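You operate a simulated robot arm through the tools that you are given. There is no shell and no other tool. Be economical: measure what you need, move in short steps, check, and stop when the job is done.

Carry out the task below with a simulated robot arm. There is one attempt and no reset: what you move stays moved.

Task
Brush glue on the pink mat's spot and wait till it turns matt.
Fine: cover the whole spot; extractor on before the brush comes out; brush back in its tin, extractor off at the end; no glue on the other mats. Set down upright: glue brush. A coat counts when it lies all over at full strength: go over it till it gets no stronger.

Only the result counts: the job must be done as asked and must still hold three seconds after the hand-in. Knocking over, shifting, dropping, spilling or breaking anything else fails it. A push-on lid holds only when it is set on centred and level and pressed home; a screw cap is set on level and turned clockwise until tight.

Robot
A 7-joint arm with a two-finger parallel gripper, fixed in place. Base frame: the origin is at the foot of the arm, x ahead of it, y to its left, z up; the work surface is at about z = 85.5. Readings come in cm, rad, newtons and seconds.
With the tool pointing down near the work surface it reaches from about 22 to 74 cm from the base axis. Its first joint turns from -2.897 to 2.897 rad. Payload 1.57 kg.
The TCP is the grasp point between the finger pads, 3 cm short of the fingertips. In the tool frame z runs along the fingers and y along their closing line. Largest opening 11 cm; finger width 2.4, thickness 1.2; the body of the gripper, 4.8 by 11.2 cm, starts 7.8 cm behind the TCP.
Orientation is told as [roll, pitch, yaw] about the base's x, y, z axes, in that order, counted from this pose: with the fingers straight down and closing along the base's y, the tool's x points along the base's -x, its y along +y and its z along -z.

Tools
- The arm moves only by the tool servo_tool. Its argument "commands" is a list of rows, each a list of 7 numbers: the gripper command, from -1 (fully open) to 1 (shut), values between in proportion, then the shift along the tool's x, y, z in units of 250 mm (1.0 is 250 mm), then the turn, a rotation vector about the tool's x, y, z in units of 60 degrees (1.0 is 60 degrees). In form: [[fingers, dx, dy, dz, rx, ry, rz], ...]. A call has 1 to 10 rows; each row is the pose to reach, as a shift and turn from the pose commanded when the call began, along the tool's axes at that moment. A call with a number of a shift or a turn outside -1 to 1 is refused whole. A row lasts 0.2 s, in which the tool goes at most 5 cm and 0.15 rad; a call with a longer step from one row to the next is refused whole, and so is a gripper value outside its range. Where a pose cannot be reached the arm comes as near as it can. A force on the tool above 40 N (or 10 N above the force at the start of the call, whichever is more), or a blocked arm, ends the call early, and 0.2 s more pass. Each finger travels about 4.5 cm/s and halts on what it meets, pressing with about 42 N; the grip force reading is that of the motor and also rises with nothing between the fingers. The clock runs only during rows and for 0.2 s after the last one: add rows that repeat a pose to give the fingers time. The reply holds the time, the measured pose of the TCP, the force on the tool along the base axes, the opening and the grip force, in the units named above and with some noise, with the torque about the TCP (base axes, N m) and any sound that the robot's microphone picked up.
- Cameras (640 x 400 px; columns grow to the right, rows downward): "scene" is fixed at [21.98, -50.05, 171.24]; the picture's right is [0.97, -0.24, 0.00], its down [-0.21, -0.84, -0.50] and it looks along [0.12, 0.48, -0.87] (base axes); focal length 251 px, centre (320, 200). "wrist" rides on the gripper at [7, 1.6, -14.1] in the tool frame; the picture's right is [-0.23, 0.97, 0.00], its down [-0.86, -0.20, -0.48] and it looks along [-0.47, -0.11, 0.88] (tool axes); focal length 222 px, centre (320, 200). There is no depth. A picture from a camera that has moved, and an enlarged one, comes with that camera's place and axes in the base frame and with its lens.
- grab_frame(camera): a new picture of that camera. It takes no simulated time.
- slide_trunk(by): slides the trunk up (or, below 0, down) by that many cm; the arm rides with it, the base frame stays. It gives what a move gives, with no picture.
- zoom(camera, box): a new picture of the part [left, top, right, bottom] of that camera's present view, enlarged. It takes no simulated time.
- hand_in(): hands the job in; it is judged then, once.

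Work in short steps. Places have to be worked out from the pictures, the camera data and where the tool is seen: move nearer, look again, correct. Check each grasp and each placing, and mend what went wrong. You have 120 turns and 64 pictures in all, those below and enlarged ones among them. Open the gripper and draw the arm clear of the work before you hand the job in, unless the task says otherwise; then end with one line.

The tools are called after ">>>" as name(argument=value, ...) on one line, values as JSON. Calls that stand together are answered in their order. servo_tool: Moves the arm, as the interface text tells. Its arguments: {"type":"object","properties":{"commands":{"type":"array"}},"required":["commands"]} The other tools are called the same way: slide_trunk (by) slides the trunk up or down; grab_frame (camera) takes a picture; zoom (camera, box) takes an enlarged picture of a part of a camera's view; hand_in () hands the job in.

At the start:

```text
time_s: 0.0
position: [42.77, 17.48, 122.96]
orientation: [0.001, 0.001, 0.002]
force: [0.1, -0.2, 0.0]
torque: [0.03, 0.0, 0.0]
opening: 10.98
finger_force: 0.1
trunk travel left (down, up): [-52.5, 6.5]
```

scene: 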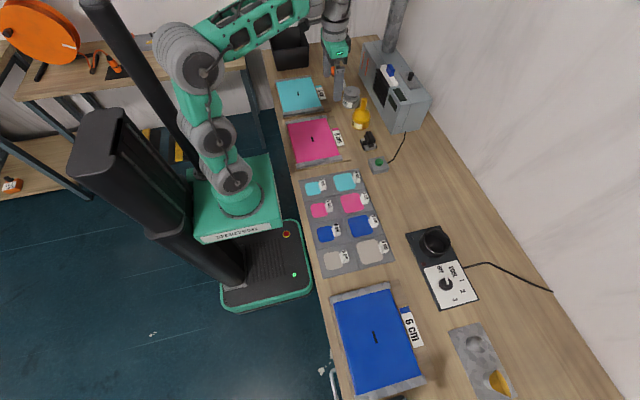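
wrist: 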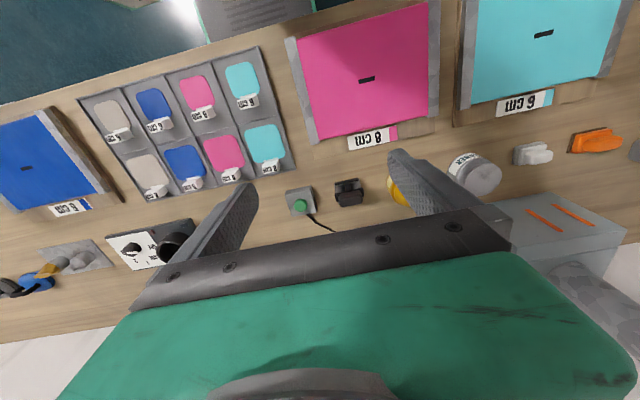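

I'll zoom in on the work area to identify the mats, the glue tin, and the extractor.

>>> zoom(camera="scene", box=[260, 30, 440, 180])

>>> zoom(camera="wrist", box=[270, 0, 640, 230])

>>> zoom(camera="scene", box=[290, 160, 560, 400])

```text
2.67 times, centred on (350, 105) of scene
camera zoom: at [21.98, -50.05, 171.24], right [0.97, -0.24, 0.0], down [-0.21, -0.84, -0.5], along [0.12, 0.48, -0.87], focal length 668 px, centre (240, 453)
```

zoom: 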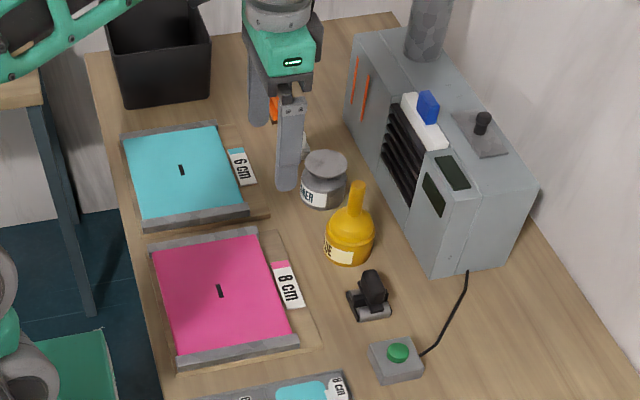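

```text
1.73 times, centred on (455, 115) of wrist
camera zoom: at [35.79, 19.1, 137.16], right [0.23, 0.97, 0.0], down [0.86, -0.2, 0.48], along [0.47, -0.11, -0.88], focal length 384 px, centre (86, 347)
```

zoom: 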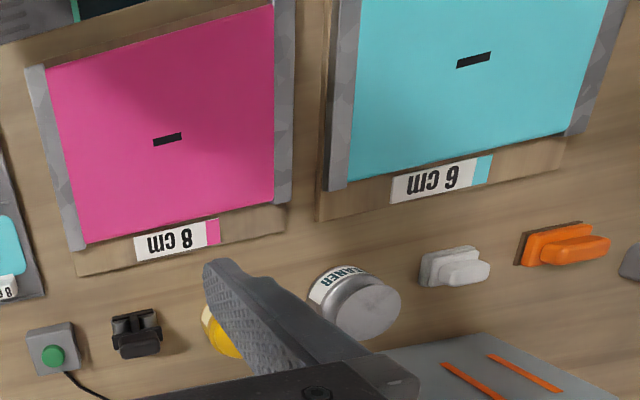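

```text
1.67 times, centred on (425, 280) of scene
camera zoom: at [21.98, -50.05, 171.24], right [0.97, -0.24, 0.0], down [-0.21, -0.84, -0.5], along [0.12, 0.48, -0.87], focal length 418 px, centre (145, 67)
```

zoom: 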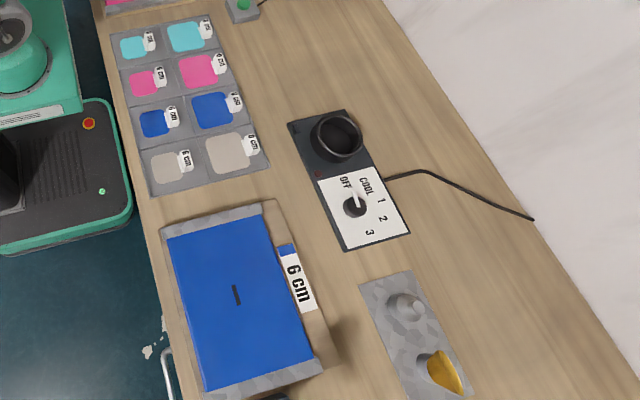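

Bottle, button and machine are around x≈62, y 8–45. I move forward and down a bit to view them from above.

>>> servo_tool(commands=[[-1, -0.15, 0.02, 0.08, 0, 0, 0], [-1, -0.3, 0.04, 0.16, 0, 0, 0], [-1, -0.45, 0.06, 0.24, 0, 0, 0], [-1, -0.6, 0.08, 0.32, 0, 0, 0], [-1, -0.6, 0.08, 0.32, 0, 0, 0]])

>>> grab_frame(camera="wrist")

>>> zoom(camera="scene", box=[325, 75, 445, 180])

```text
time_s: 1.2
position: [57.71, 19.41, 114.81]
orientation: [0.002, 0.0, 0.001]
force: [0.1, 0.5, 0.7]
torque: [0.03, -0.02, -0.01]
opening: 11.01
finger_force: 0.1
trunk travel left (down, up): [-52.5, 6.5]
```

```text
58 pictures are left
camera wrist: at [50.81, 21.12, 129.03], right [0.23, 0.97, 0.0], down [0.85, -0.2, 0.48], along [0.47, -0.11, -0.88], focal length 222 px, centre (320, 200)
```

wrist: 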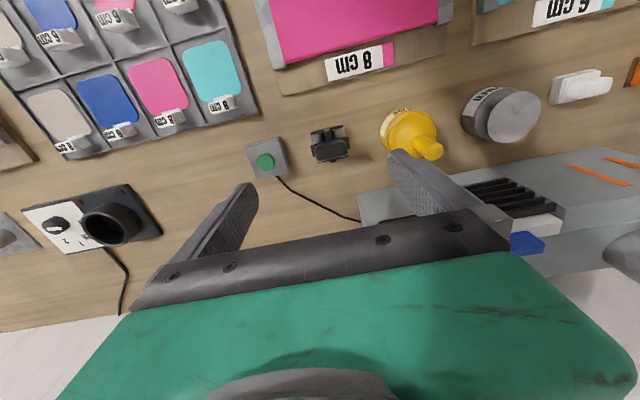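

```text
3.81 times, centred on (385, 128) of scene
camera zoom: at [21.98, -50.05, 171.24], right [0.97, -0.24, 0.0], down [-0.21, -0.84, -0.5], along [0.12, 0.48, -0.87], focal length 955 px, centre (72, 476)
```

zoom: 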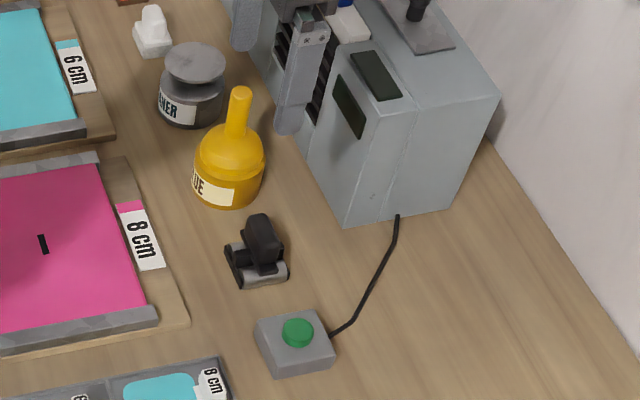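

Yellow is the glue tin with brush; the machine is the extractor. I back off and tilt to see its front and the controls.

>>> servo_tool(commands=[[-1, 0.18, 0.08, -0.05, 0, -0.13, 0], [-1, 0.36, 0.16, -0.1, 0, -0.26, 0], [-1, 0.52, 0.24, -0.15, 0, -0.39, 0], [-1, 0.68, 0.32, -0.2, 0, -0.5, 0], [-1, 0.68, 0.4, -0.2, 0, -0.5, 0], [-1, 0.68, 0.4, -0.2, 0, -0.5, 0]])

>>> zoom(camera="scene", box=[330, 30, 450, 140])

>>> grab_frame(camera="wrist")

```text
refused: row 1 steps farther than a row can; nothing moved
```

```text
3.64 times, centred on (390, 85) of scene
camera zoom: at [21.98, -50.05, 171.24], right [0.97, -0.24, 0.0], down [-0.21, -0.84, -0.5], along [0.12, 0.48, -0.87], focal length 911 px, centre (66, 618)
```

zoom: 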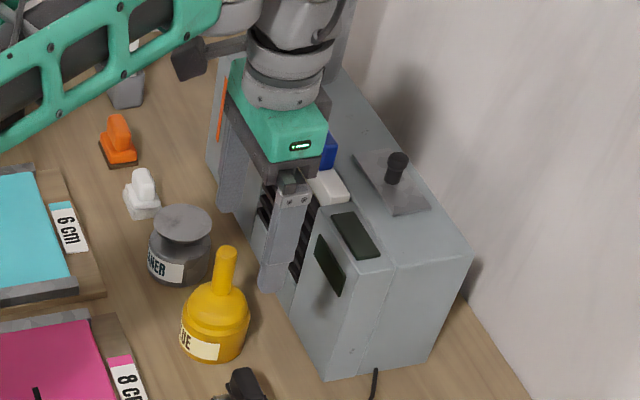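

```text
55 pictures are left
camera wrist: at [50.81, 21.12, 129.03], right [0.23, 0.97, 0.0], down [0.85, -0.2, 0.48], along [0.47, -0.11, -0.88], focal length 222 px, centre (320, 200)
```

wrist: 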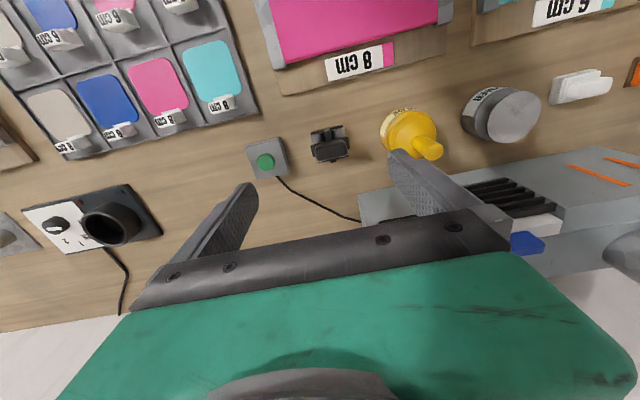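

Step too long; I retry with smaller steps.

>>> servo_tool(commands=[[-1, 0.15, 0.06, -0.04, 0, -0.12, 0], [-1, 0.3, 0.12, -0.08, 0, -0.24, 0], [-1, 0.45, 0.18, -0.12, 0, -0.36, 0], [-1, 0.6, 0.24, -0.16, 0, -0.48, 0], [-1, 0.7, 0.3, -0.2, 0, -0.5, 0], [-1, 0.7, 0.4, -0.2, 0, -0.5, 0], [-1, 0.7, 0.4, -0.2, 0, -0.5, 0]])

>>> grab_frame(camera="wrist")

>>> zoom(camera="scene", box=[330, 30, 450, 140])

```text
time_s: 2.8
position: [40.27, 29.39, 119.81]
orientation: [0.001, -0.523, -0.002]
force: [0.0, 0.1, -0.4]
torque: [0.01, 0.01, 0.02]
opening: 11.0
finger_force: 0.0
trunk travel left (down, up): [-52.5, 6.5]
```

```text
54 pictures are left
camera wrist: at [27.13, 31.03, 128.59], right [0.2, 0.97, 0.12], down [0.5, -0.2, 0.84], along [0.84, -0.11, -0.53], focal length 222 px, centre (320, 200)
```

wrist: 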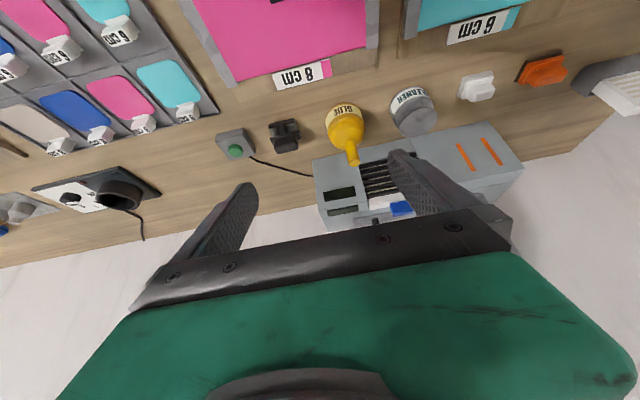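

```text
3.64 times, centred on (390, 85) of scene
camera zoom: at [21.98, -50.05, 171.24], right [0.97, -0.24, 0.0], down [-0.21, -0.84, -0.5], along [0.12, 0.48, -0.87], focal length 911 px, centre (66, 618)
```

zoom: 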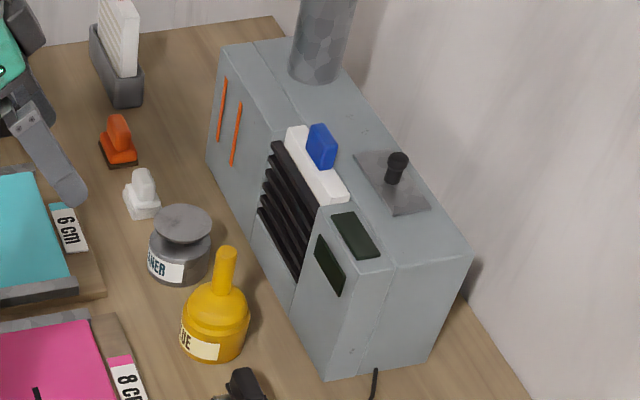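

>>> zoom(camera="wrist", box=[200, 70, 540, 240])

>>> zoom(camera="scene", box=[280, 105, 360, 175])

```text
1.88 times, centred on (370, 155) of wrist
camera zoom: at [27.13, 31.03, 128.59], right [0.2, 0.97, 0.12], down [0.5, -0.2, 0.84], along [0.84, -0.11, -0.53], focal length 418 px, centre (226, 285)
```

zoom: 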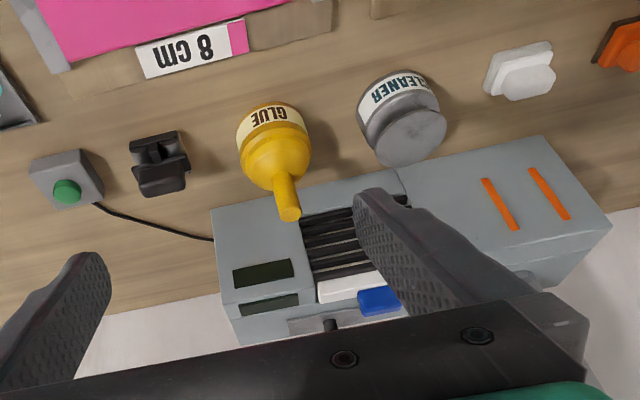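

```text
5.71 times, centred on (320, 140) of scene
camera zoom: at [21.98, -50.05, 171.24], right [0.97, -0.24, 0.0], down [-0.21, -0.84, -0.5], along [0.12, 0.48, -0.87], focal length 1432 px, centre (320, 543)
```

zoom: 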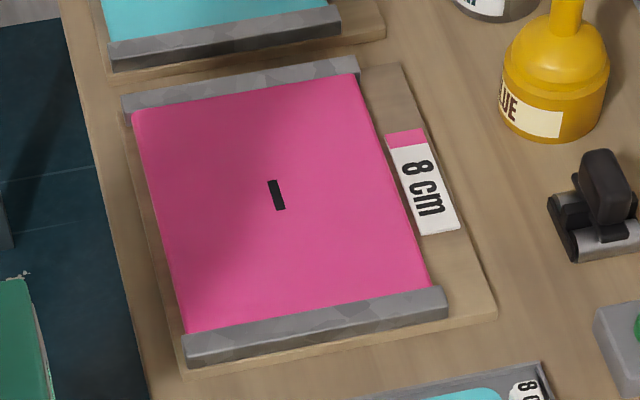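

The green button is at about (62, 7.6, 88), cabled to the extractor. I straighten the tool and close the fingers, then move above the button.

>>> servo_tool(commands=[[-0.5, 0, 0, 0, 0, 0.125, 0], [0, 0, 0, 0, 0, 0.25, 0], [0.5, 0, 0, 0, 0, 0.375, 0], [1, 0, 0, 0, 0, 0.5, 0], [1, 0, 0, 0, 0, 0.5, 0]])

>>> servo_tool(commands=[[1, -0.13, -0.13, 0.06, 0, 0, 0], [1, -0.26, -0.26, 0.12, 0, 0, 0], [1, -0.39, -0.39, 0.18, 0, 0, 0], [1, -0.52, -0.52, 0.24, 0, 0, 0], [1, -0.65, -0.65, 0.3, 0, 0, 0], [1, -0.78, -0.78, 0.36, 0, 0, 0], [1, -0.87, -0.87, 0.5, 0, 0, 0], [1, -0.87, -0.87, 0.68, 0, 0, 0], [1, -0.87, -0.87, 0.76, 0, 0, 0], [1, -0.87, -0.87, 0.76, 0, 0, 0]])

>>> grab_frame(camera="wrist")

>>> zoom(camera="scene", box=[330, 90, 450, 190])

```text
time_s: 4.0
position: [40.17, 29.42, 119.93]
orientation: [0.002, 0.001, -0.001]
force: [-0.5, 0.0, 0.4]
torque: [0.0, 0.02, -0.01]
opening: 0.96
finger_force: 0.3
trunk travel left (down, up): [-52.5, 6.5]
```

```text
time_s: 6.2
position: [61.89, 7.58, 101.03]
orientation: [0.001, 0.0, 0.001]
force: [-0.8, -0.3, -0.2]
torque: [0.01, -0.01, 0.01]
opening: 0.01
finger_force: 21.6
trunk travel left (down, up): [-52.5, 6.5]
```

```text
50 pictures are left
camera wrist: at [55.01, 9.2, 115.1], right [0.23, 0.97, 0.0], down [0.85, -0.2, 0.48], along [0.47, -0.11, -0.88], focal length 222 px, centre (320, 200)
```

wrist: 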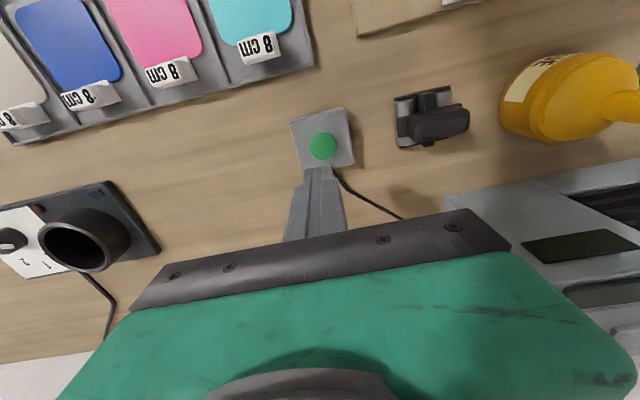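

```text
4.00 times, centred on (390, 140) of scene
camera zoom: at [21.98, -50.05, 171.24], right [0.97, -0.24, 0.0], down [-0.21, -0.84, -0.5], along [0.12, 0.48, -0.87], focal length 1002 px, centre (40, 440)
```

zoom: 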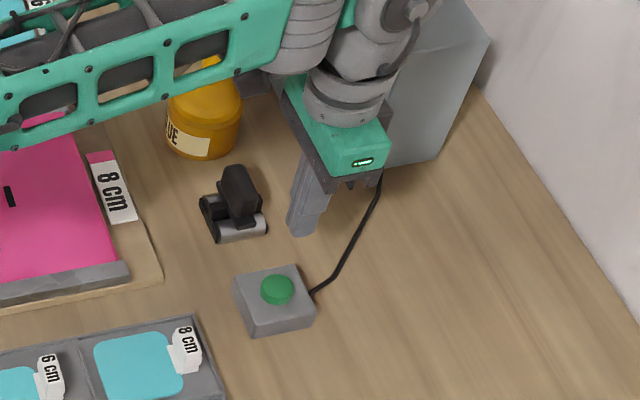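

Alignment is good (62.1, 7.8). I press down slowly.

>>> servo_tool(commands=[[1, -0.006, 0.006, 0.18, 0, 0, 0], [1, -0.006, 0.006, 0.32, 0, 0, 0], [1, -0.006, 0.006, 0.36, 0, 0, 0], [1, -0.006, 0.006, 0.38, 0, 0, 0], [1, -0.006, 0.006, 0.4, 0, 0, 0], [1, -0.006, 0.006, 0.42, 0, 0, 0]])

```text
time_s: 7.6
position: [62.08, 7.81, 91.22]
orientation: [0.003, -0.006, -0.003]
force: [-7.0, -2.5, 30.4]
torque: [-0.04, 0.25, 0.03]
opening: 0.02
finger_force: 21.1
trunk travel left (down, up): [-52.5, 6.5]
heard: click
```

Click heard. I raise and look at the machine for an on indication.

>>> servo_tool(commands=[[1, 0, 0, -0.18, 0, 0, 0], [1, 0, 0, -0.36, 0, 0, 0], [1, 0.1, 0, -0.5, 0, 0, 0], [1, 0.25, 0, -0.6, 0, 0, 0], [1, 0.4, 0, -0.65, 0, 0, 0], [1, 0.4, 0, -0.65, 0, 0, 0]])

>>> zoom(camera="scene", box=[330, 30, 450, 190])

```text
time_s: 9.0
position: [52.08, 7.78, 106.88]
orientation: [-0.001, -0.002, -0.002]
force: [0.2, 0.0, 0.1]
torque: [0.03, -0.02, 0.05]
opening: 0.0
finger_force: 21.1
trunk travel left (down, up): [-52.5, 6.5]
```

```text
2.50 times, centred on (390, 110) of scene
camera zoom: at [21.98, -50.05, 171.24], right [0.97, -0.24, 0.0], down [-0.21, -0.84, -0.5], along [0.12, 0.48, -0.87], focal length 626 px, centre (145, 425)
```

zoom: 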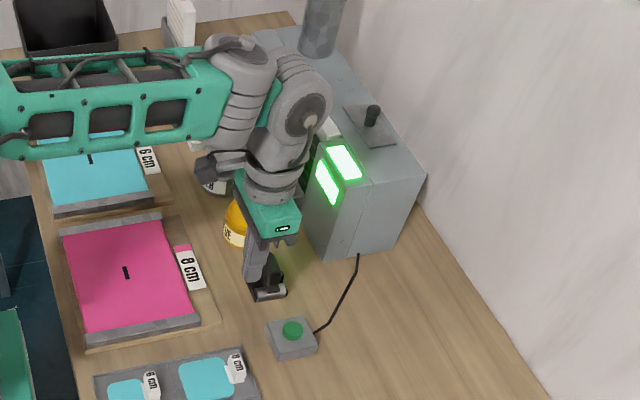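

Extractor windows are lit green: it is on. The brush handle top is about (62.9, 34.1, 98.2). I move above it with the fingers half open.

>>> servo_tool(commands=[[0.5, -0.06, 0.17, 0, 0, 0, 0], [0.2, -0.12, 0.34, 0, 0, 0, 0], [0, -0.2, 0.52, 0, 0, 0, 0], [0, -0.28, 0.7, 0, 0, 0, 0], [0, -0.36, 0.88, 0, 0, 0, 0], [0, -0.43, 1.0, 0, 0, 0, 0], [0, -0.43, 1.0, 0, 0, 0, 0]])

>>> grab_frame(camera="wrist")

>>> zoom(camera="scene", box=[310, 60, 430, 160])

```text
time_s: 10.6
position: [63.16, 32.65, 106.86]
orientation: [0.001, 0.0, -0.001]
force: [-0.4, -1.1, 0.6]
torque: [0.01, 0.02, -0.02]
opening: 5.5
finger_force: 0.0
trunk travel left (down, up): [-52.5, 6.5]
```

```text
47 pictures are left
camera wrist: at [56.15, 34.47, 121.01], right [0.23, 0.97, 0.0], down [0.85, -0.2, 0.48], along [0.47, -0.11, -0.88], focal length 222 px, centre (320, 200)
```

wrist: 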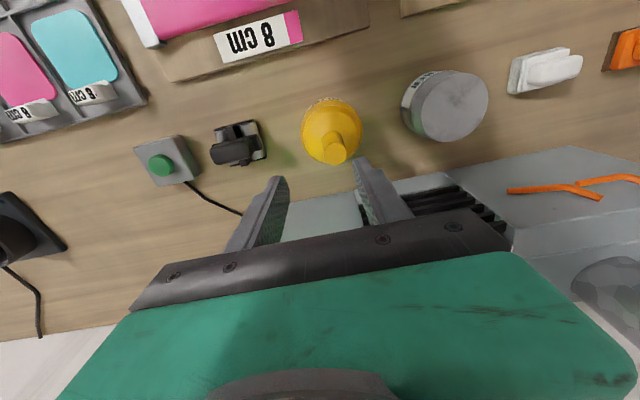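

```text
4.00 times, centred on (370, 110) of scene
camera zoom: at [21.98, -50.05, 171.24], right [0.97, -0.24, 0.0], down [-0.21, -0.84, -0.5], along [0.12, 0.48, -0.87], focal length 1002 px, centre (120, 560)
```

zoom: 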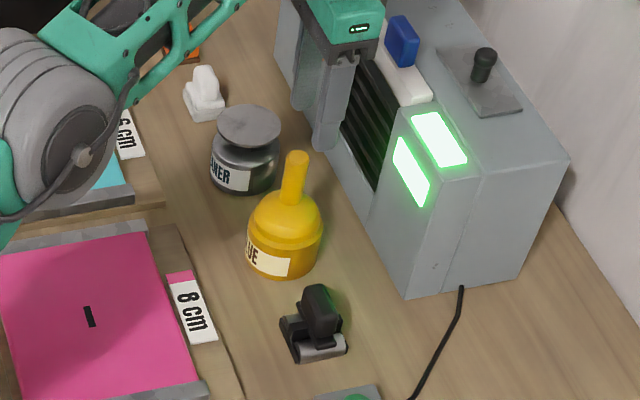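

Handle top at (62.85, 34.4, 98.3). I descend to z≈95.8 and close.

>>> servo_tool(commands=[[0, 0.012, 0.07, 0, 0, 0, 0], [0, 0.012, 0.07, 0.15, 0, 0, 0], [0, 0.012, 0.07, 0.3, 0, 0, 0], [0, 0.012, 0.07, 0.4, 0, 0, 0], [0, 0.012, 0.07, 0.44, 0, 0, 0], [0, 0.012, 0.07, 0.44, 0, 0, 0]])

>>> grab_frame(camera="wrist")

>>> zoom(camera="scene", box=[330, 70, 410, 140])

```text
time_s: 12.0
position: [62.67, 34.64, 95.89]
orientation: [0.002, -0.001, 0.001]
force: [-0.3, 1.3, -0.2]
torque: [0.01, -0.03, 0.0]
opening: 5.48
finger_force: 0.1
out of reach, approached as far as the arm can: row 1
trunk travel left (down, up): [-52.5, 6.5]
```

```text
45 pictures are left
camera wrist: at [55.69, 36.24, 109.97], right [0.23, 0.97, 0.0], down [0.85, -0.2, 0.48], along [0.47, -0.11, -0.88], focal length 222 px, centre (320, 200)
```

wrist: 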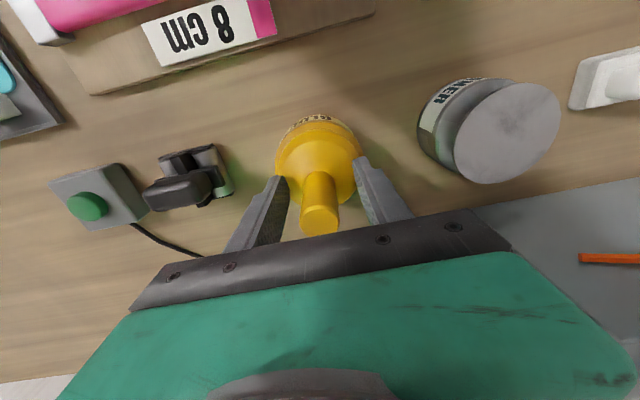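

```text
5.71 times, centred on (370, 105) of scene
camera zoom: at [21.98, -50.05, 171.24], right [0.97, -0.24, 0.0], down [-0.21, -0.84, -0.5], along [0.12, 0.48, -0.87], focal length 1432 px, centre (34, 743)
```

zoom: 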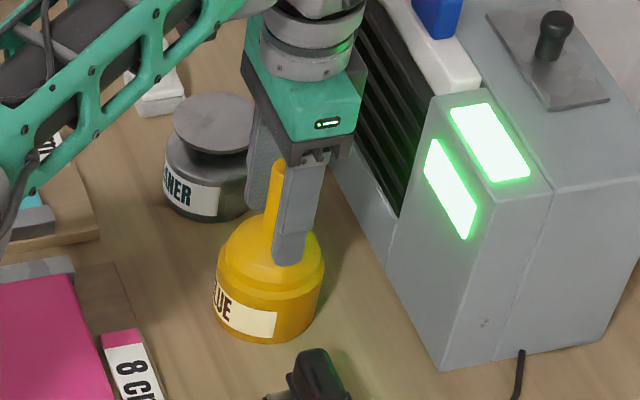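

The handle lies between the pads, within about 0.5 cm. I close.

>>> servo_tool(commands=[[0.3, 0, 0, 0, 0, 0, 0], [0.6, 0, 0, 0, 0, 0, 0], [1, 0, 0, 0, 0, 0, 0], [1, 0, 0, 0, 0, 0, 0], [1, 0, 0, 0, 0, 0, 0]])

>>> grab_frame(camera="wrist")

```text
time_s: 13.2
position: [62.65, 34.53, 95.82]
orientation: [0.001, 0.0, 0.0]
force: [0.4, -0.6, 0.4]
torque: [-0.1, -0.02, 0.02]
opening: 2.26
finger_force: 34.9
trunk travel left (down, up): [-52.5, 6.5]
```

```text
43 pictures are left
camera wrist: at [55.7, 36.24, 109.96], right [0.23, 0.97, 0.0], down [0.86, -0.2, 0.48], along [0.47, -0.11, -0.88], focal length 222 px, centre (320, 200)
```

wrist: 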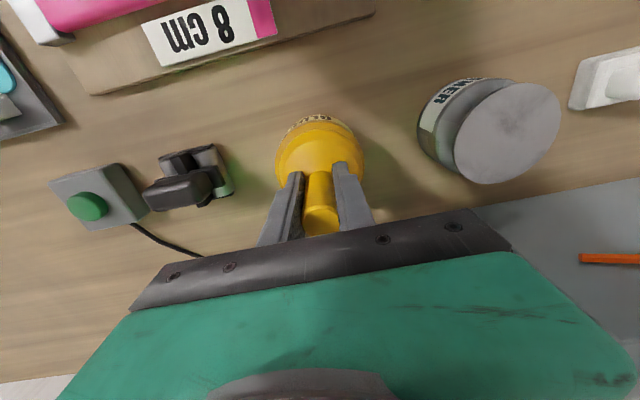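

Gripped (2.26 cm). I lift straight up slowly and check whether only the brush comes.

>>> servo_tool(commands=[[1, 0, 0, -0.04, 0, 0, 0], [1, 0, 0, -0.08, 0, 0, 0], [1, 0, 0, -0.12, 0, 0, 0], [1, 0, 0, -0.16, 0, 0, 0], [1, 0, 0, -0.16, 0, 0, 0]])

>>> zoom(camera="scene", box=[330, 60, 410, 140])

```text
time_s: 14.4
position: [62.5, 34.59, 99.77]
orientation: [0.001, 0.0, -0.002]
force: [-0.2, 0.2, -0.8]
torque: [0.01, 0.02, -0.01]
opening: 2.25
finger_force: 35.3
trunk travel left (down, up): [-52.5, 6.5]
```

```text
5.00 times, centred on (370, 100) of scene
camera zoom: at [21.98, -50.05, 171.24], right [0.97, -0.24, 0.0], down [-0.21, -0.84, -0.5], along [0.12, 0.48, -0.87], focal length 1253 px, centre (70, 700)
```

zoom: 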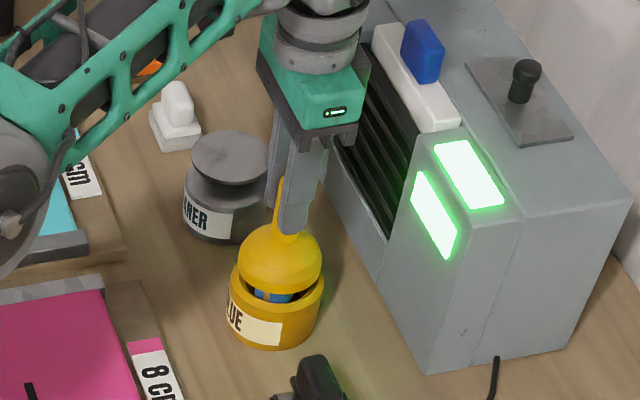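

The brush with its domed cap is coming out, tin stays. I lift further.

>>> servo_tool(commands=[[1, 0, 0, -0.08, 0, 0, 0], [1, 0, 0, -0.16, 0, 0, 0], [1, 0, 0, -0.24, 0, 0, 0], [1, 0, 0, -0.32, 0, 0, 0], [1, 0, 0, -0.32, 0, 0, 0]])

>>> zoom(camera="scene", box=[320, 40, 410, 140])

```text
time_s: 15.6
position: [62.31, 34.38, 107.64]
orientation: [0.003, -0.001, 0.0]
force: [0.9, -0.2, -0.4]
torque: [0.01, -0.04, 0.03]
opening: 2.28
finger_force: 35.2
out of reach, approached as far as the arm can: row 4, 5
trunk travel left (down, up): [-52.5, 6.5]
```

```text
4.00 times, centred on (365, 90) of scene
camera zoom: at [21.98, -50.05, 171.24], right [0.97, -0.24, 0.0], down [-0.21, -0.84, -0.5], along [0.12, 0.48, -0.87], focal length 1002 px, centre (140, 640)
```

zoom: 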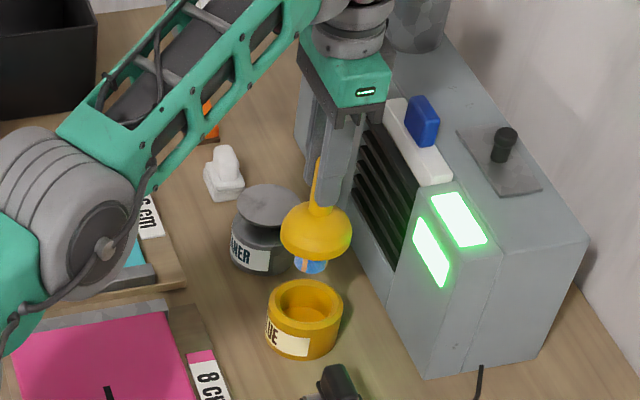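

The brush is free (it slid down about 2 cm in the grip but holds). The pink mat spot centre is about (38, 28). I carry the brush straight over it.

>>> servo_tool(commands=[[1, 0.14, -0.037, 0, 0, 0, 0], [1, 0.28, -0.074, 0, 0, 0, 0], [1, 0.42, -0.11, 0, 0, 0, 0], [1, 0.56, -0.147, 0, 0, 0, 0], [1, 0.7, -0.184, 0, 0, 0, 0], [1, 0.84, -0.22, 0, 0, 0, 0], [1, 0.972, -0.256, 0, 0, 0, 0], [1, 0.972, -0.256, 0.04, 0, 0, 0], [1, 0.972, -0.256, 0.04, 0, 0, 0]])

>>> grab_frame(camera="wrist")

>>> zoom(camera="scene", box=[260, 60, 400, 180])

```text
time_s: 17.6
position: [37.79, 28.04, 106.8]
orientation: [0.003, 0.0, 0.0]
force: [-0.1, -0.1, -0.4]
torque: [-0.02, 0.03, 0.02]
opening: 2.27
finger_force: 35.3
trunk travel left (down, up): [-52.5, 6.5]
```

```text
40 pictures are left
camera wrist: at [30.94, 29.7, 120.86], right [0.23, 0.97, 0.0], down [0.86, -0.2, 0.48], along [0.47, -0.11, -0.88], focal length 222 px, centre (320, 200)
```

wrist: 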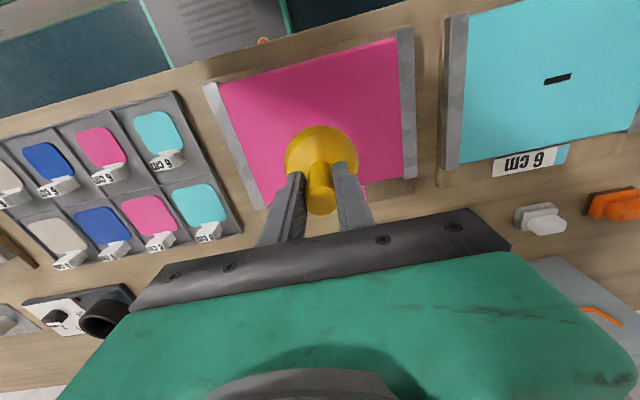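

```text
3.33 times, centred on (330, 120) of scene
camera zoom: at [21.98, -50.05, 171.24], right [0.97, -0.24, 0.0], down [-0.21, -0.84, -0.5], along [0.12, 0.48, -0.87], focal length 835 px, centre (287, 467)
```

zoom: 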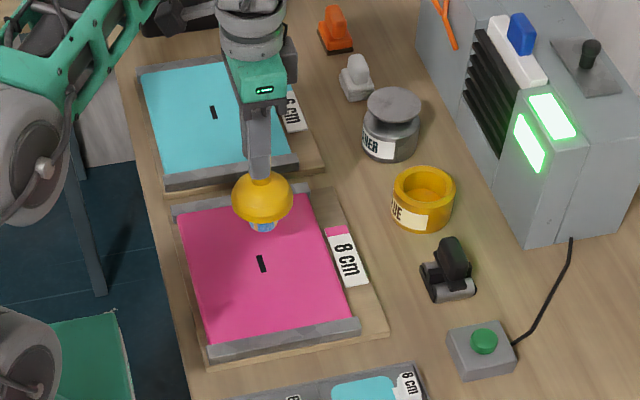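

Brush tip sits about 13 cm below the TCP. I lower to just above the mat and then touch down in small steps.

>>> servo_tool(commands=[[1, 0, 0, 0.08, 0, 0, 0], [1, 0, 0, 0.16, 0, 0, 0], [1, 0, 0, 0.22, 0, 0, 0], [1, 0, 0, 0.26, 0, 0, 0], [1, 0, 0, 0.26, 0, 0, 0]])

>>> zoom(camera="scene", box=[280, 80, 370, 170])

```text
time_s: 18.8
position: [39.56, 29.42, 103.45]
orientation: [-0.003, 0.003, 0.0]
force: [0.3, 0.5, -0.7]
torque: [-0.04, 0.01, 0.0]
opening: 2.29
finger_force: 35.0
out of reach, approached as far as the arm can: row 1, 2, 3, 4, 5
trunk travel left (down, up): [-52.5, 6.5]
```

```text
4.44 times, centred on (325, 125) of scene
camera zoom: at [21.98, -50.05, 171.24], right [0.97, -0.24, 0.0], down [-0.21, -0.84, -0.5], along [0.12, 0.48, -0.87], focal length 1114 px, centre (298, 533)
```

zoom: 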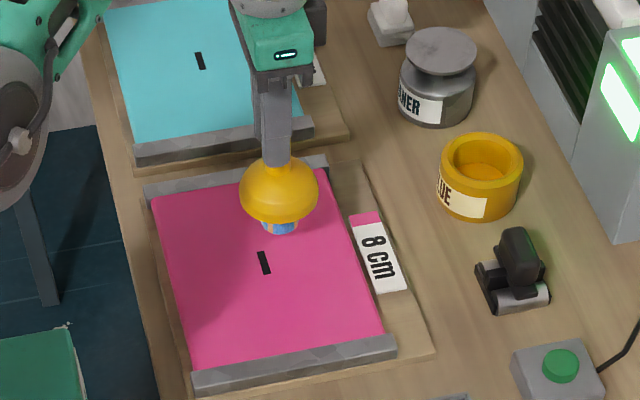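

The arm can't get this low so close in at this trunk height. I raise the tool and then lower the trunk.

>>> servo_tool(commands=[[1, 0, 0, -0.15, 0, 0, 0], [1, 0, 0, -0.3, 0, 0, 0], [1, 0, 0, -0.45, 0, 0, 0], [1, 0, 0, -0.6, 0, 0, 0], [1, 0, 0, -0.72, 0, 0, 0], [1, 0, 0, -0.72, 0, 0, 0]])

>>> slide_trunk(by=-8)

```text
time_s: 20.2
position: [39.32, 29.43, 121.46]
orientation: [0.0, 0.002, 0.0]
force: [-0.3, -0.2, -0.9]
torque: [-0.04, 0.0, -0.02]
opening: 2.24
finger_force: 35.0
trunk travel left (down, up): [-52.5, 6.5]
```

```text
time_s: 21.4
position: [39.35, 29.45, 113.49]
orientation: [0.002, -0.001, 0.0]
force: [-1.0, -0.3, -0.6]
torque: [0.02, -0.04, 0.02]
opening: 2.3
finger_force: 35.1
trunk travel left (down, up): [-44.5, 14.5]
```

>>> slide_trunk(by=-7)

>>> servo_tool(commands=[[1, 0.054, -0.062, 0, 0, 0, 0], [1, 0.054, -0.062, 0.05, 0, 0, 0], [1, 0.054, -0.062, 0.1, 0, 0, 0], [1, 0.054, -0.062, 0.15, 0, 0, 0], [1, 0.054, -0.062, 0.18, 0, 0, 0], [1, 0.054, -0.062, 0.18, 0, 0, 0]])

>>> zoom(camera="scene", box=[280, 80, 370, 170])

```text
time_s: 22.4
position: [39.33, 29.51, 106.41]
orientation: [0.0, 0.0, -0.001]
force: [0.6, 0.2, 0.1]
torque: [0.03, 0.01, 0.0]
opening: 2.23
finger_force: 35.2
trunk travel left (down, up): [-37.5, 21.5]
```

```text
time_s: 23.9
position: [38.0, 27.87, 101.85]
orientation: [0.001, 0.0, -0.001]
force: [-0.2, 0.2, -0.5]
torque: [0.02, 0.02, 0.01]
opening: 2.28
finger_force: 35.0
trunk travel left (down, up): [-37.5, 21.5]
```

```text
4.44 times, centred on (325, 125) of scene
camera zoom: at [21.98, -50.05, 171.24], right [0.97, -0.24, 0.0], down [-0.21, -0.84, -0.5], along [0.12, 0.48, -0.87], focal length 1114 px, centre (298, 533)
```

zoom: 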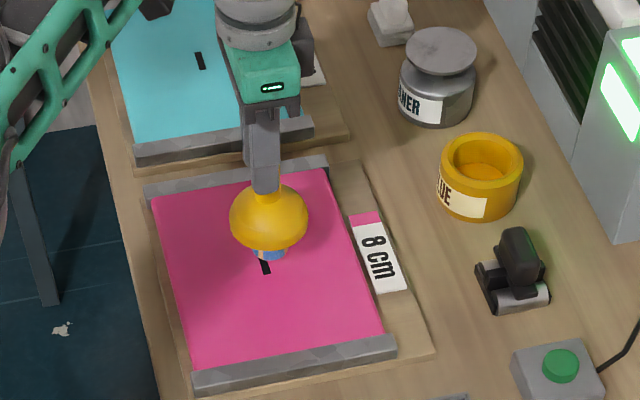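

Tip about 1–1.5 cm above the mat. Small downward steps.

>>> servo_tool(commands=[[1, 0, 0, 0.02, 0, 0, 0], [1, 0, 0, 0.04, 0, 0, 0], [1, 0, 0, 0.04, 0, 0, 0]])

>>> zoom(camera="scene", box=[295, 95, 355, 155])

```text
time_s: 24.6
position: [38.05, 27.88, 100.9]
orientation: [0.001, -0.001, 0.0]
force: [-0.9, 0.4, -0.1]
torque: [0.01, 0.01, 0.02]
opening: 2.27
finger_force: 35.1
trunk travel left (down, up): [-37.5, 21.5]
```

```text
6.67 times, centred on (325, 125) of scene
camera zoom: at [21.98, -50.05, 171.24], right [0.97, -0.24, 0.0], down [-0.21, -0.84, -0.5], along [0.12, 0.48, -0.87], focal length 1670 px, centre (287, 700)
```

zoom: 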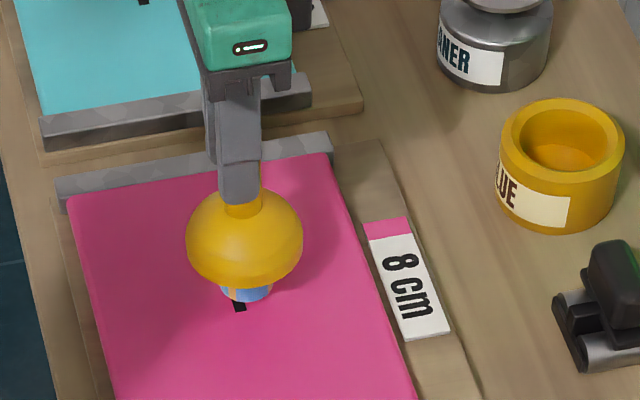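

>>> servo_tool(commands=[[1, 0, 0, 0.01, 0, 0, 0], [1, 0, 0, 0.02, 0, 0, 0], [1, 0, 0, 0.02, 0, 0, 0]])

>>> servo_tool(commands=[[1, 0, 0, 0.008, 0, 0, 0], [1, 0, 0, 0.016, 0, 0, 0], [1, 0, 0, 0.016, 0, 0, 0]])

```text
time_s: 25.4
position: [37.97, 27.9, 100.42]
orientation: [0.001, 0.0, 0.001]
force: [-0.7, 0.1, -0.1]
torque: [-0.03, -0.01, 0.03]
opening: 2.26
finger_force: 35.3
trunk travel left (down, up): [-37.5, 21.5]
```

```text
time_s: 26.2
position: [37.93, 27.9, 100.03]
orientation: [0.0, 0.0, -0.003]
force: [-0.1, -0.6, -1.5]
torque: [0.0, 0.02, -0.02]
opening: 2.22
finger_force: 34.7
trunk travel left (down, up): [-37.5, 21.5]
```

>>> servo_tool(commands=[[1, 0, 0, 0.008, 0, 0, 0], [1, 0, 0, 0.016, 0, 0, 0], [1, 0, 0, 0.016, 0, 0, 0]])

>>> servo_tool(commands=[[1, 0, 0, 0.008, 0, 0, 0], [1, 0, 0, 0.016, 0, 0, 0], [1, 0, 0, 0.016, 0, 0, 0]])

>>> zoom(camera="scene", box=[295, 95, 355, 155])

```text
time_s: 27.1
position: [37.93, 27.82, 99.95]
orientation: [0.005, -0.003, 0.001]
force: [-0.1, -2.7, 22.9]
torque: [-0.38, 0.15, -0.05]
opening: 2.24
finger_force: 35.0
trunk travel left (down, up): [-37.5, 21.5]
```

```text
time_s: 27.6
position: [37.95, 27.96, 99.97]
orientation: [0.012, -0.009, -0.002]
force: [-1.5, -0.1, 11.3]
torque: [-0.22, 0.21, -0.04]
opening: 2.26
finger_force: 34.7
trunk travel left (down, up): [-37.5, 21.5]
stopped in row 2: the force on the tool passed its limit at 42 N (the readings are from after the stop); the commanded pose is now the measured one
```

```text
6.67 times, centred on (325, 125) of scene
camera zoom: at [21.98, -50.05, 171.24], right [0.97, -0.24, 0.0], down [-0.21, -0.84, -0.5], along [0.12, 0.48, -0.87], focal length 1670 px, centre (287, 700)
```

zoom: 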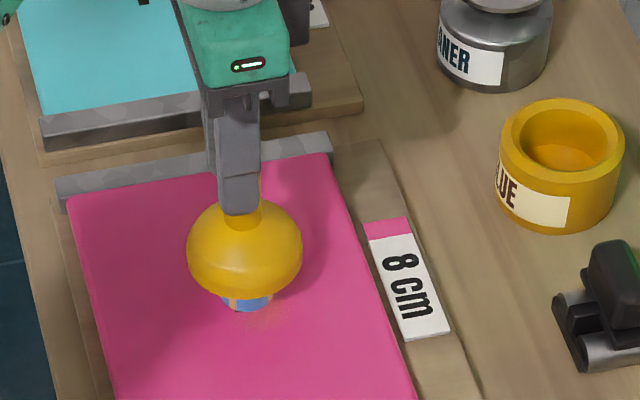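

Contact is at TCP z≈99.97 and a glue smudge is appearing. I ease pressure slightly and begin a raster with ~2 cm strokes.

>>> servo_tool(commands=[[1, 0.08, -0.08, -0.003, 0, 0, 0], [1, 0.16, -0.16, -0.003, 0, 0, 0], [1, 0.16, -0.08, -0.003, 0, 0, 0], [1, 0.16, 0, -0.003, 0, 0, 0], [1, 0.16, 0.08, -0.003, 0, 0, 0], [1, 0.16, 0.16, -0.003, 0, 0, 0], [1, 0.12, 0.16, -0.003, 0, 0, 0], [1, 0.12, 0.08, -0.003, 0, 0, 0], [1, 0.12, 0, -0.003, 0, 0, 0], [1, 0.12, -0.08, -0.003, 0, 0, 0]])

>>> zoom(camera="scene", box=[285, 95, 355, 165])

```text
time_s: 29.8
position: [35.13, 25.92, 99.94]
orientation: [0.012, -0.009, -0.002]
force: [0.4, -3.9, 21.3]
torque: [-0.88, -0.22, 0.05]
opening: 2.22
finger_force: 34.7
trunk travel left (down, up): [-37.5, 21.5]
```

```text
5.71 times, centred on (320, 130) of scene
camera zoom: at [21.98, -50.05, 171.24], right [0.97, -0.24, 0.0], down [-0.21, -0.84, -0.5], along [0.12, 0.48, -0.87], focal length 1432 px, centre (320, 600)
```

zoom: 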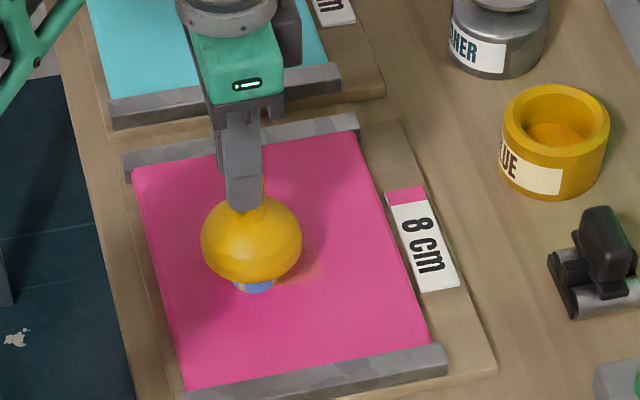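

Glue shows faintly orange and the mat is still in place. I continue the raster.

>>> servo_tool(commands=[[1, 0, -0.08, -0.001, 0, 0, 0], [1, -0.04, -0.08, -0.001, 0, 0, 0], [1, -0.04, 0, -0.001, 0, 0, 0], [1, -0.04, 0.08, -0.001, 0, 0, 0], [1, -0.04, 0.16, -0.001, 0, 0, 0], [1, -0.04, 0.24, -0.001, 0, 0, 0], [1, -0.08, 0.24, -0.001, 0, 0, 0], [1, -0.08, 0.16, -0.001, 0, 0, 0], [1, -0.08, 0.08, -0.001, 0, 0, 0], [1, -0.08, 0, -0.001, 0, 0, 0]])

>>> servo_tool(commands=[[1, 0, -0.08, -0.001, 0, 0, 0], [1, -0.04, -0.08, -0.001, 0, 0, 0], [1, -0.04, 0, -0.001, 0, 0, 0], [1, -0.04, 0.08, -0.001, 0, 0, 0], [1, -0.04, 0.16, -0.001, 0, 0, 0], [1, -0.04, 0.24, -0.001, 0, 0, 0], [1, -0.08, 0.24, -0.001, 0, 0, 0], [1, -0.08, 0.16, -0.001, 0, 0, 0], [1, -0.08, 0.08, -0.001, 0, 0, 0], [1, -0.08, 0, -0.001, 0, 0, 0]])

>>> servo_tool(commands=[[1, 0, -0.08, -0.001, 0, 0, 0], [1, -0.04, -0.08, -0.001, 0, 0, 0], [1, -0.04, 0, -0.001, 0, 0, 0], [1, -0.04, 0.08, -0.001, 0, 0, 0], [1, -0.04, 0.16, -0.001, 0, 0, 0], [1, -0.04, 0.24, -0.001, 0, 0, 0], [1, -0.08, 0.24, -0.001, 0, 0, 0], [1, -0.08, 0.16, -0.001, 0, 0, 0], [1, -0.08, 0.08, -0.001, 0, 0, 0], [1, -0.08, 0, -0.001, 0, 0, 0]])

>>> zoom(camera="scene", box=[285, 95, 355, 165])

```text
time_s: 32.0
position: [37.09, 25.82, 99.95]
orientation: [0.009, -0.007, -0.001]
force: [-0.5, 7.9, 20.1]
torque: [1.01, -0.01, 0.03]
opening: 2.2
finger_force: 34.5
trunk travel left (down, up): [-37.5, 21.5]
```

```text
time_s: 34.2
position: [38.98, 25.86, 99.99]
orientation: [0.008, -0.008, -0.001]
force: [-0.6, 3.3, 12.9]
torque: [0.5, -0.09, 0.1]
opening: 2.25
finger_force: 35.3
trunk travel left (down, up): [-37.5, 21.5]
```

```text
time_s: 36.4
position: [41.05, 25.69, 99.87]
orientation: [0.008, -0.007, 0.001]
force: [0.3, 3.8, 16.2]
torque: [0.42, -0.17, 0.04]
opening: 2.22
finger_force: 35.2
trunk travel left (down, up): [-37.5, 21.5]
```

```text
5.71 times, centred on (320, 130) of scene
camera zoom: at [21.98, -50.05, 171.24], right [0.97, -0.24, 0.0], down [-0.21, -0.84, -0.5], along [0.12, 0.48, -0.87], focal length 1432 px, centre (320, 600)
```

zoom: 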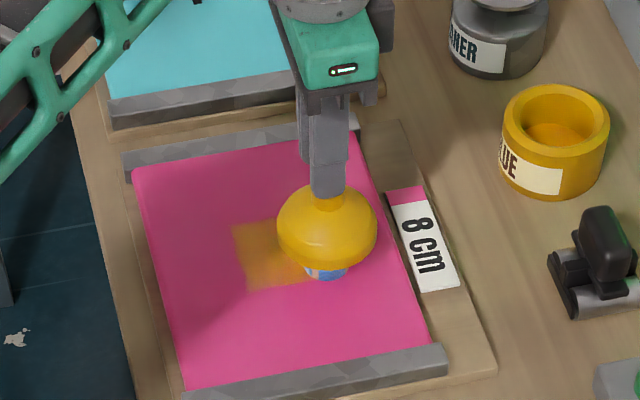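

Glue builds up in a clear squarish spot (about x 35→, y 24.6–31.4). I finish this pass and start a second, crosswise.

>>> servo_tool(commands=[[1, 0, -0.08, -0.001, 0, 0, 0], [1, -0.04, -0.08, -0.001, 0, 0, 0], [1, -0.04, 0, -0.001, 0, 0, 0], [1, -0.04, 0.08, -0.001, 0, 0, 0], [1, -0.04, 0.16, -0.001, 0, 0, 0], [1, -0.04, 0.24, -0.001, 0, 0, 0], [1, 0.04, 0.24, -0.001, 0, 0, 0], [1, 0.12, 0.24, -0.001, 0, 0, 0], [1, 0.2, 0.24, -0.001, 0, 0, 0], [1, 0.28, 0.24, -0.001, 0, 0, 0]])

>>> servo_tool(commands=[[1, 0, -0.04, -0.001, 0, 0, 0], [1, -0.08, -0.04, -0.001, 0, 0, 0], [1, -0.16, -0.04, -0.001, 0, 0, 0], [1, -0.24, -0.04, -0.001, 0, 0, 0], [1, -0.32, -0.04, -0.001, 0, 0, 0], [1, -0.32, -0.08, -0.001, 0, 0, 0], [1, -0.24, -0.08, -0.001, 0, 0, 0], [1, -0.16, -0.08, -0.001, 0, 0, 0], [1, -0.08, -0.08, -0.001, 0, 0, 0], [1, 0, -0.08, -0.001, 0, 0, 0]])

>>> servo_tool(commands=[[1, 0, -0.04, -0.001, 0, 0, 0], [1, -0.08, -0.04, -0.001, 0, 0, 0], [1, -0.16, -0.04, -0.001, 0, 0, 0], [1, -0.24, -0.04, -0.001, 0, 0, 0], [1, -0.32, -0.04, -0.001, 0, 0, 0], [1, -0.32, -0.08, -0.001, 0, 0, 0], [1, -0.24, -0.08, -0.001, 0, 0, 0], [1, -0.16, -0.08, -0.001, 0, 0, 0], [1, -0.08, -0.08, -0.001, 0, 0, 0], [1, 0, -0.08, -0.001, 0, 0, 0]])

>>> servo_tool(commands=[[1, 0, -0.04, -0.001, 0, 0, 0], [1, -0.08, -0.04, -0.001, 0, 0, 0], [1, -0.16, -0.04, -0.001, 0, 0, 0], [1, -0.24, -0.04, -0.001, 0, 0, 0], [1, -0.32, -0.04, -0.001, 0, 0, 0], [1, -0.32, -0.08, -0.001, 0, 0, 0], [1, -0.24, -0.08, -0.001, 0, 0, 0], [1, -0.16, -0.08, -0.001, 0, 0, 0], [1, -0.08, -0.08, -0.001, 0, 0, 0], [1, 0, -0.08, -0.001, 0, 0, 0]])

>>> zoom(camera="scene", box=[285, 95, 355, 165])

```text
time_s: 38.6
position: [33.96, 31.8, 99.93]
orientation: [0.007, -0.006, -0.002]
force: [2.4, -3.3, 14.5]
torque: [-0.71, -0.47, 0.03]
opening: 2.23
finger_force: 35.1
trunk travel left (down, up): [-37.5, 21.5]
```

```text
time_s: 40.8
position: [34.15, 29.91, 100.0]
orientation: [0.01, -0.004, -0.001]
force: [-0.7, 1.3, 6.8]
torque: [-0.05, -0.01, 0.02]
opening: 2.27
finger_force: 35.1
trunk travel left (down, up): [-37.5, 21.5]
```

```text
time_s: 43.0
position: [34.06, 27.84, 100.02]
orientation: [0.009, -0.004, -0.002]
force: [0.1, -0.1, -0.4]
torque: [-0.05, 0.04, -0.01]
opening: 2.24
finger_force: 34.8
trunk travel left (down, up): [-37.5, 21.5]
```

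```text
time_s: 45.2
position: [34.21, 26.01, 99.98]
orientation: [0.008, -0.004, -0.001]
force: [-0.5, 0.8, 6.6]
torque: [0.0, -0.03, -0.02]
opening: 2.23
finger_force: 35.1
trunk travel left (down, up): [-37.5, 21.5]
```

```text
5.71 times, centred on (320, 130) of scene
camera zoom: at [21.98, -50.05, 171.24], right [0.97, -0.24, 0.0], down [-0.21, -0.84, -0.5], along [0.12, 0.48, -0.87], focal length 1432 px, centre (320, 600)
```

zoom: 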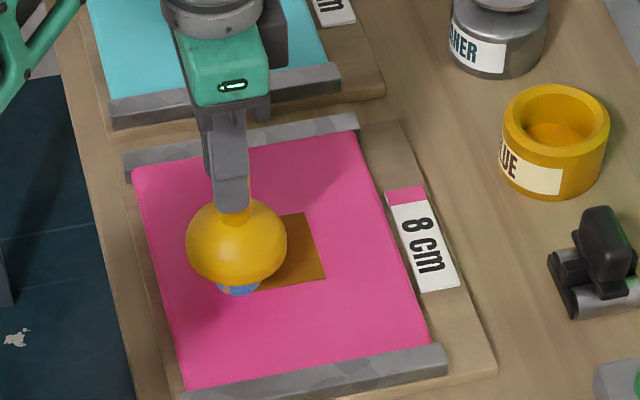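

Coat now is strong in the visible part. I finish this pass with slightly more pressure.

>>> servo_tool(commands=[[1, 0, -0.03, 0.002, 0, 0, 0], [1, -0.08, -0.03, 0.002, 0, 0, 0], [1, -0.16, -0.03, 0.002, 0, 0, 0], [1, -0.24, -0.03, 0.002, 0, 0, 0], [1, -0.32, -0.03, 0.002, 0, 0, 0], [1, -0.32, -0.06, 0.002, 0, 0, 0], [1, -0.24, -0.06, 0.002, 0, 0, 0], [1, -0.16, -0.06, 0.002, 0, 0, 0], [1, -0.08, -0.06, 0.002, 0, 0, 0], [1, 0, -0.06, 0.002, 0, 0, 0]])

>>> servo_tool(commands=[[1, 0, 0, -0.06, 0, 0, 0], [1, 0.15, 0, -0.16, 0, 0, 0], [1, 0.15, 0.1, -0.28, 0, 0, 0], [1, 0.15, 0.24, -0.36, 0, 0, 0], [1, 0.15, 0.38, -0.36, 0, 0, 0], [1, 0.15, 0.38, -0.36, 0, 0, 0]])

>>> zoom(camera="scene", box=[285, 95, 355, 165])

```text
time_s: 47.4
position: [33.92, 24.43, 99.91]
orientation: [0.009, -0.006, -0.003]
force: [1.3, 4.8, 18.7]
torque: [0.9, 0.04, -0.03]
opening: 2.19
finger_force: 34.4
trunk travel left (down, up): [-37.5, 21.5]
```

```text
time_s: 48.8
position: [30.4, 33.89, 108.78]
orientation: [0.008, -0.004, -0.001]
force: [0.2, 0.0, -1.4]
torque: [-0.06, 0.01, 0.0]
opening: 2.21
finger_force: 34.7
trunk travel left (down, up): [-37.5, 21.5]
```

```text
5.71 times, centred on (320, 130) of scene
camera zoom: at [21.98, -50.05, 171.24], right [0.97, -0.24, 0.0], down [-0.21, -0.84, -0.5], along [0.12, 0.48, -0.87], focal length 1432 px, centre (320, 600)
```

zoom: 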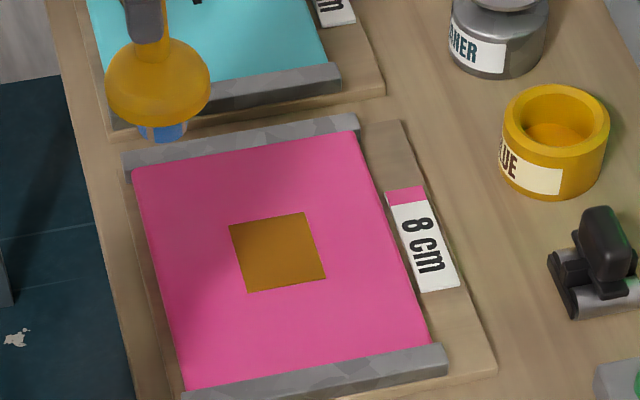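

The spot appears fully covered. I take a close look for uneven coverage.

>>> zoom(camera="scene", box=[307, 125, 349, 153])

```text
14.29 times, centred on (328, 139) of scene
camera zoom: at [21.98, -50.05, 171.24], right [0.97, -0.24, 0.0], down [-0.21, -0.84, -0.5], along [0.12, 0.48, -0.87], focal length 3580 px, centre (206, 1071)
```

zoom: 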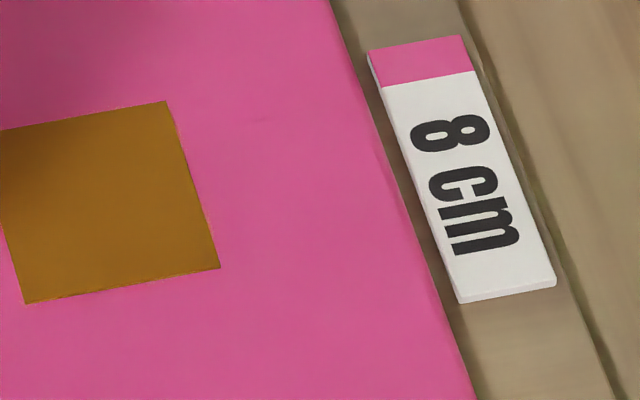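

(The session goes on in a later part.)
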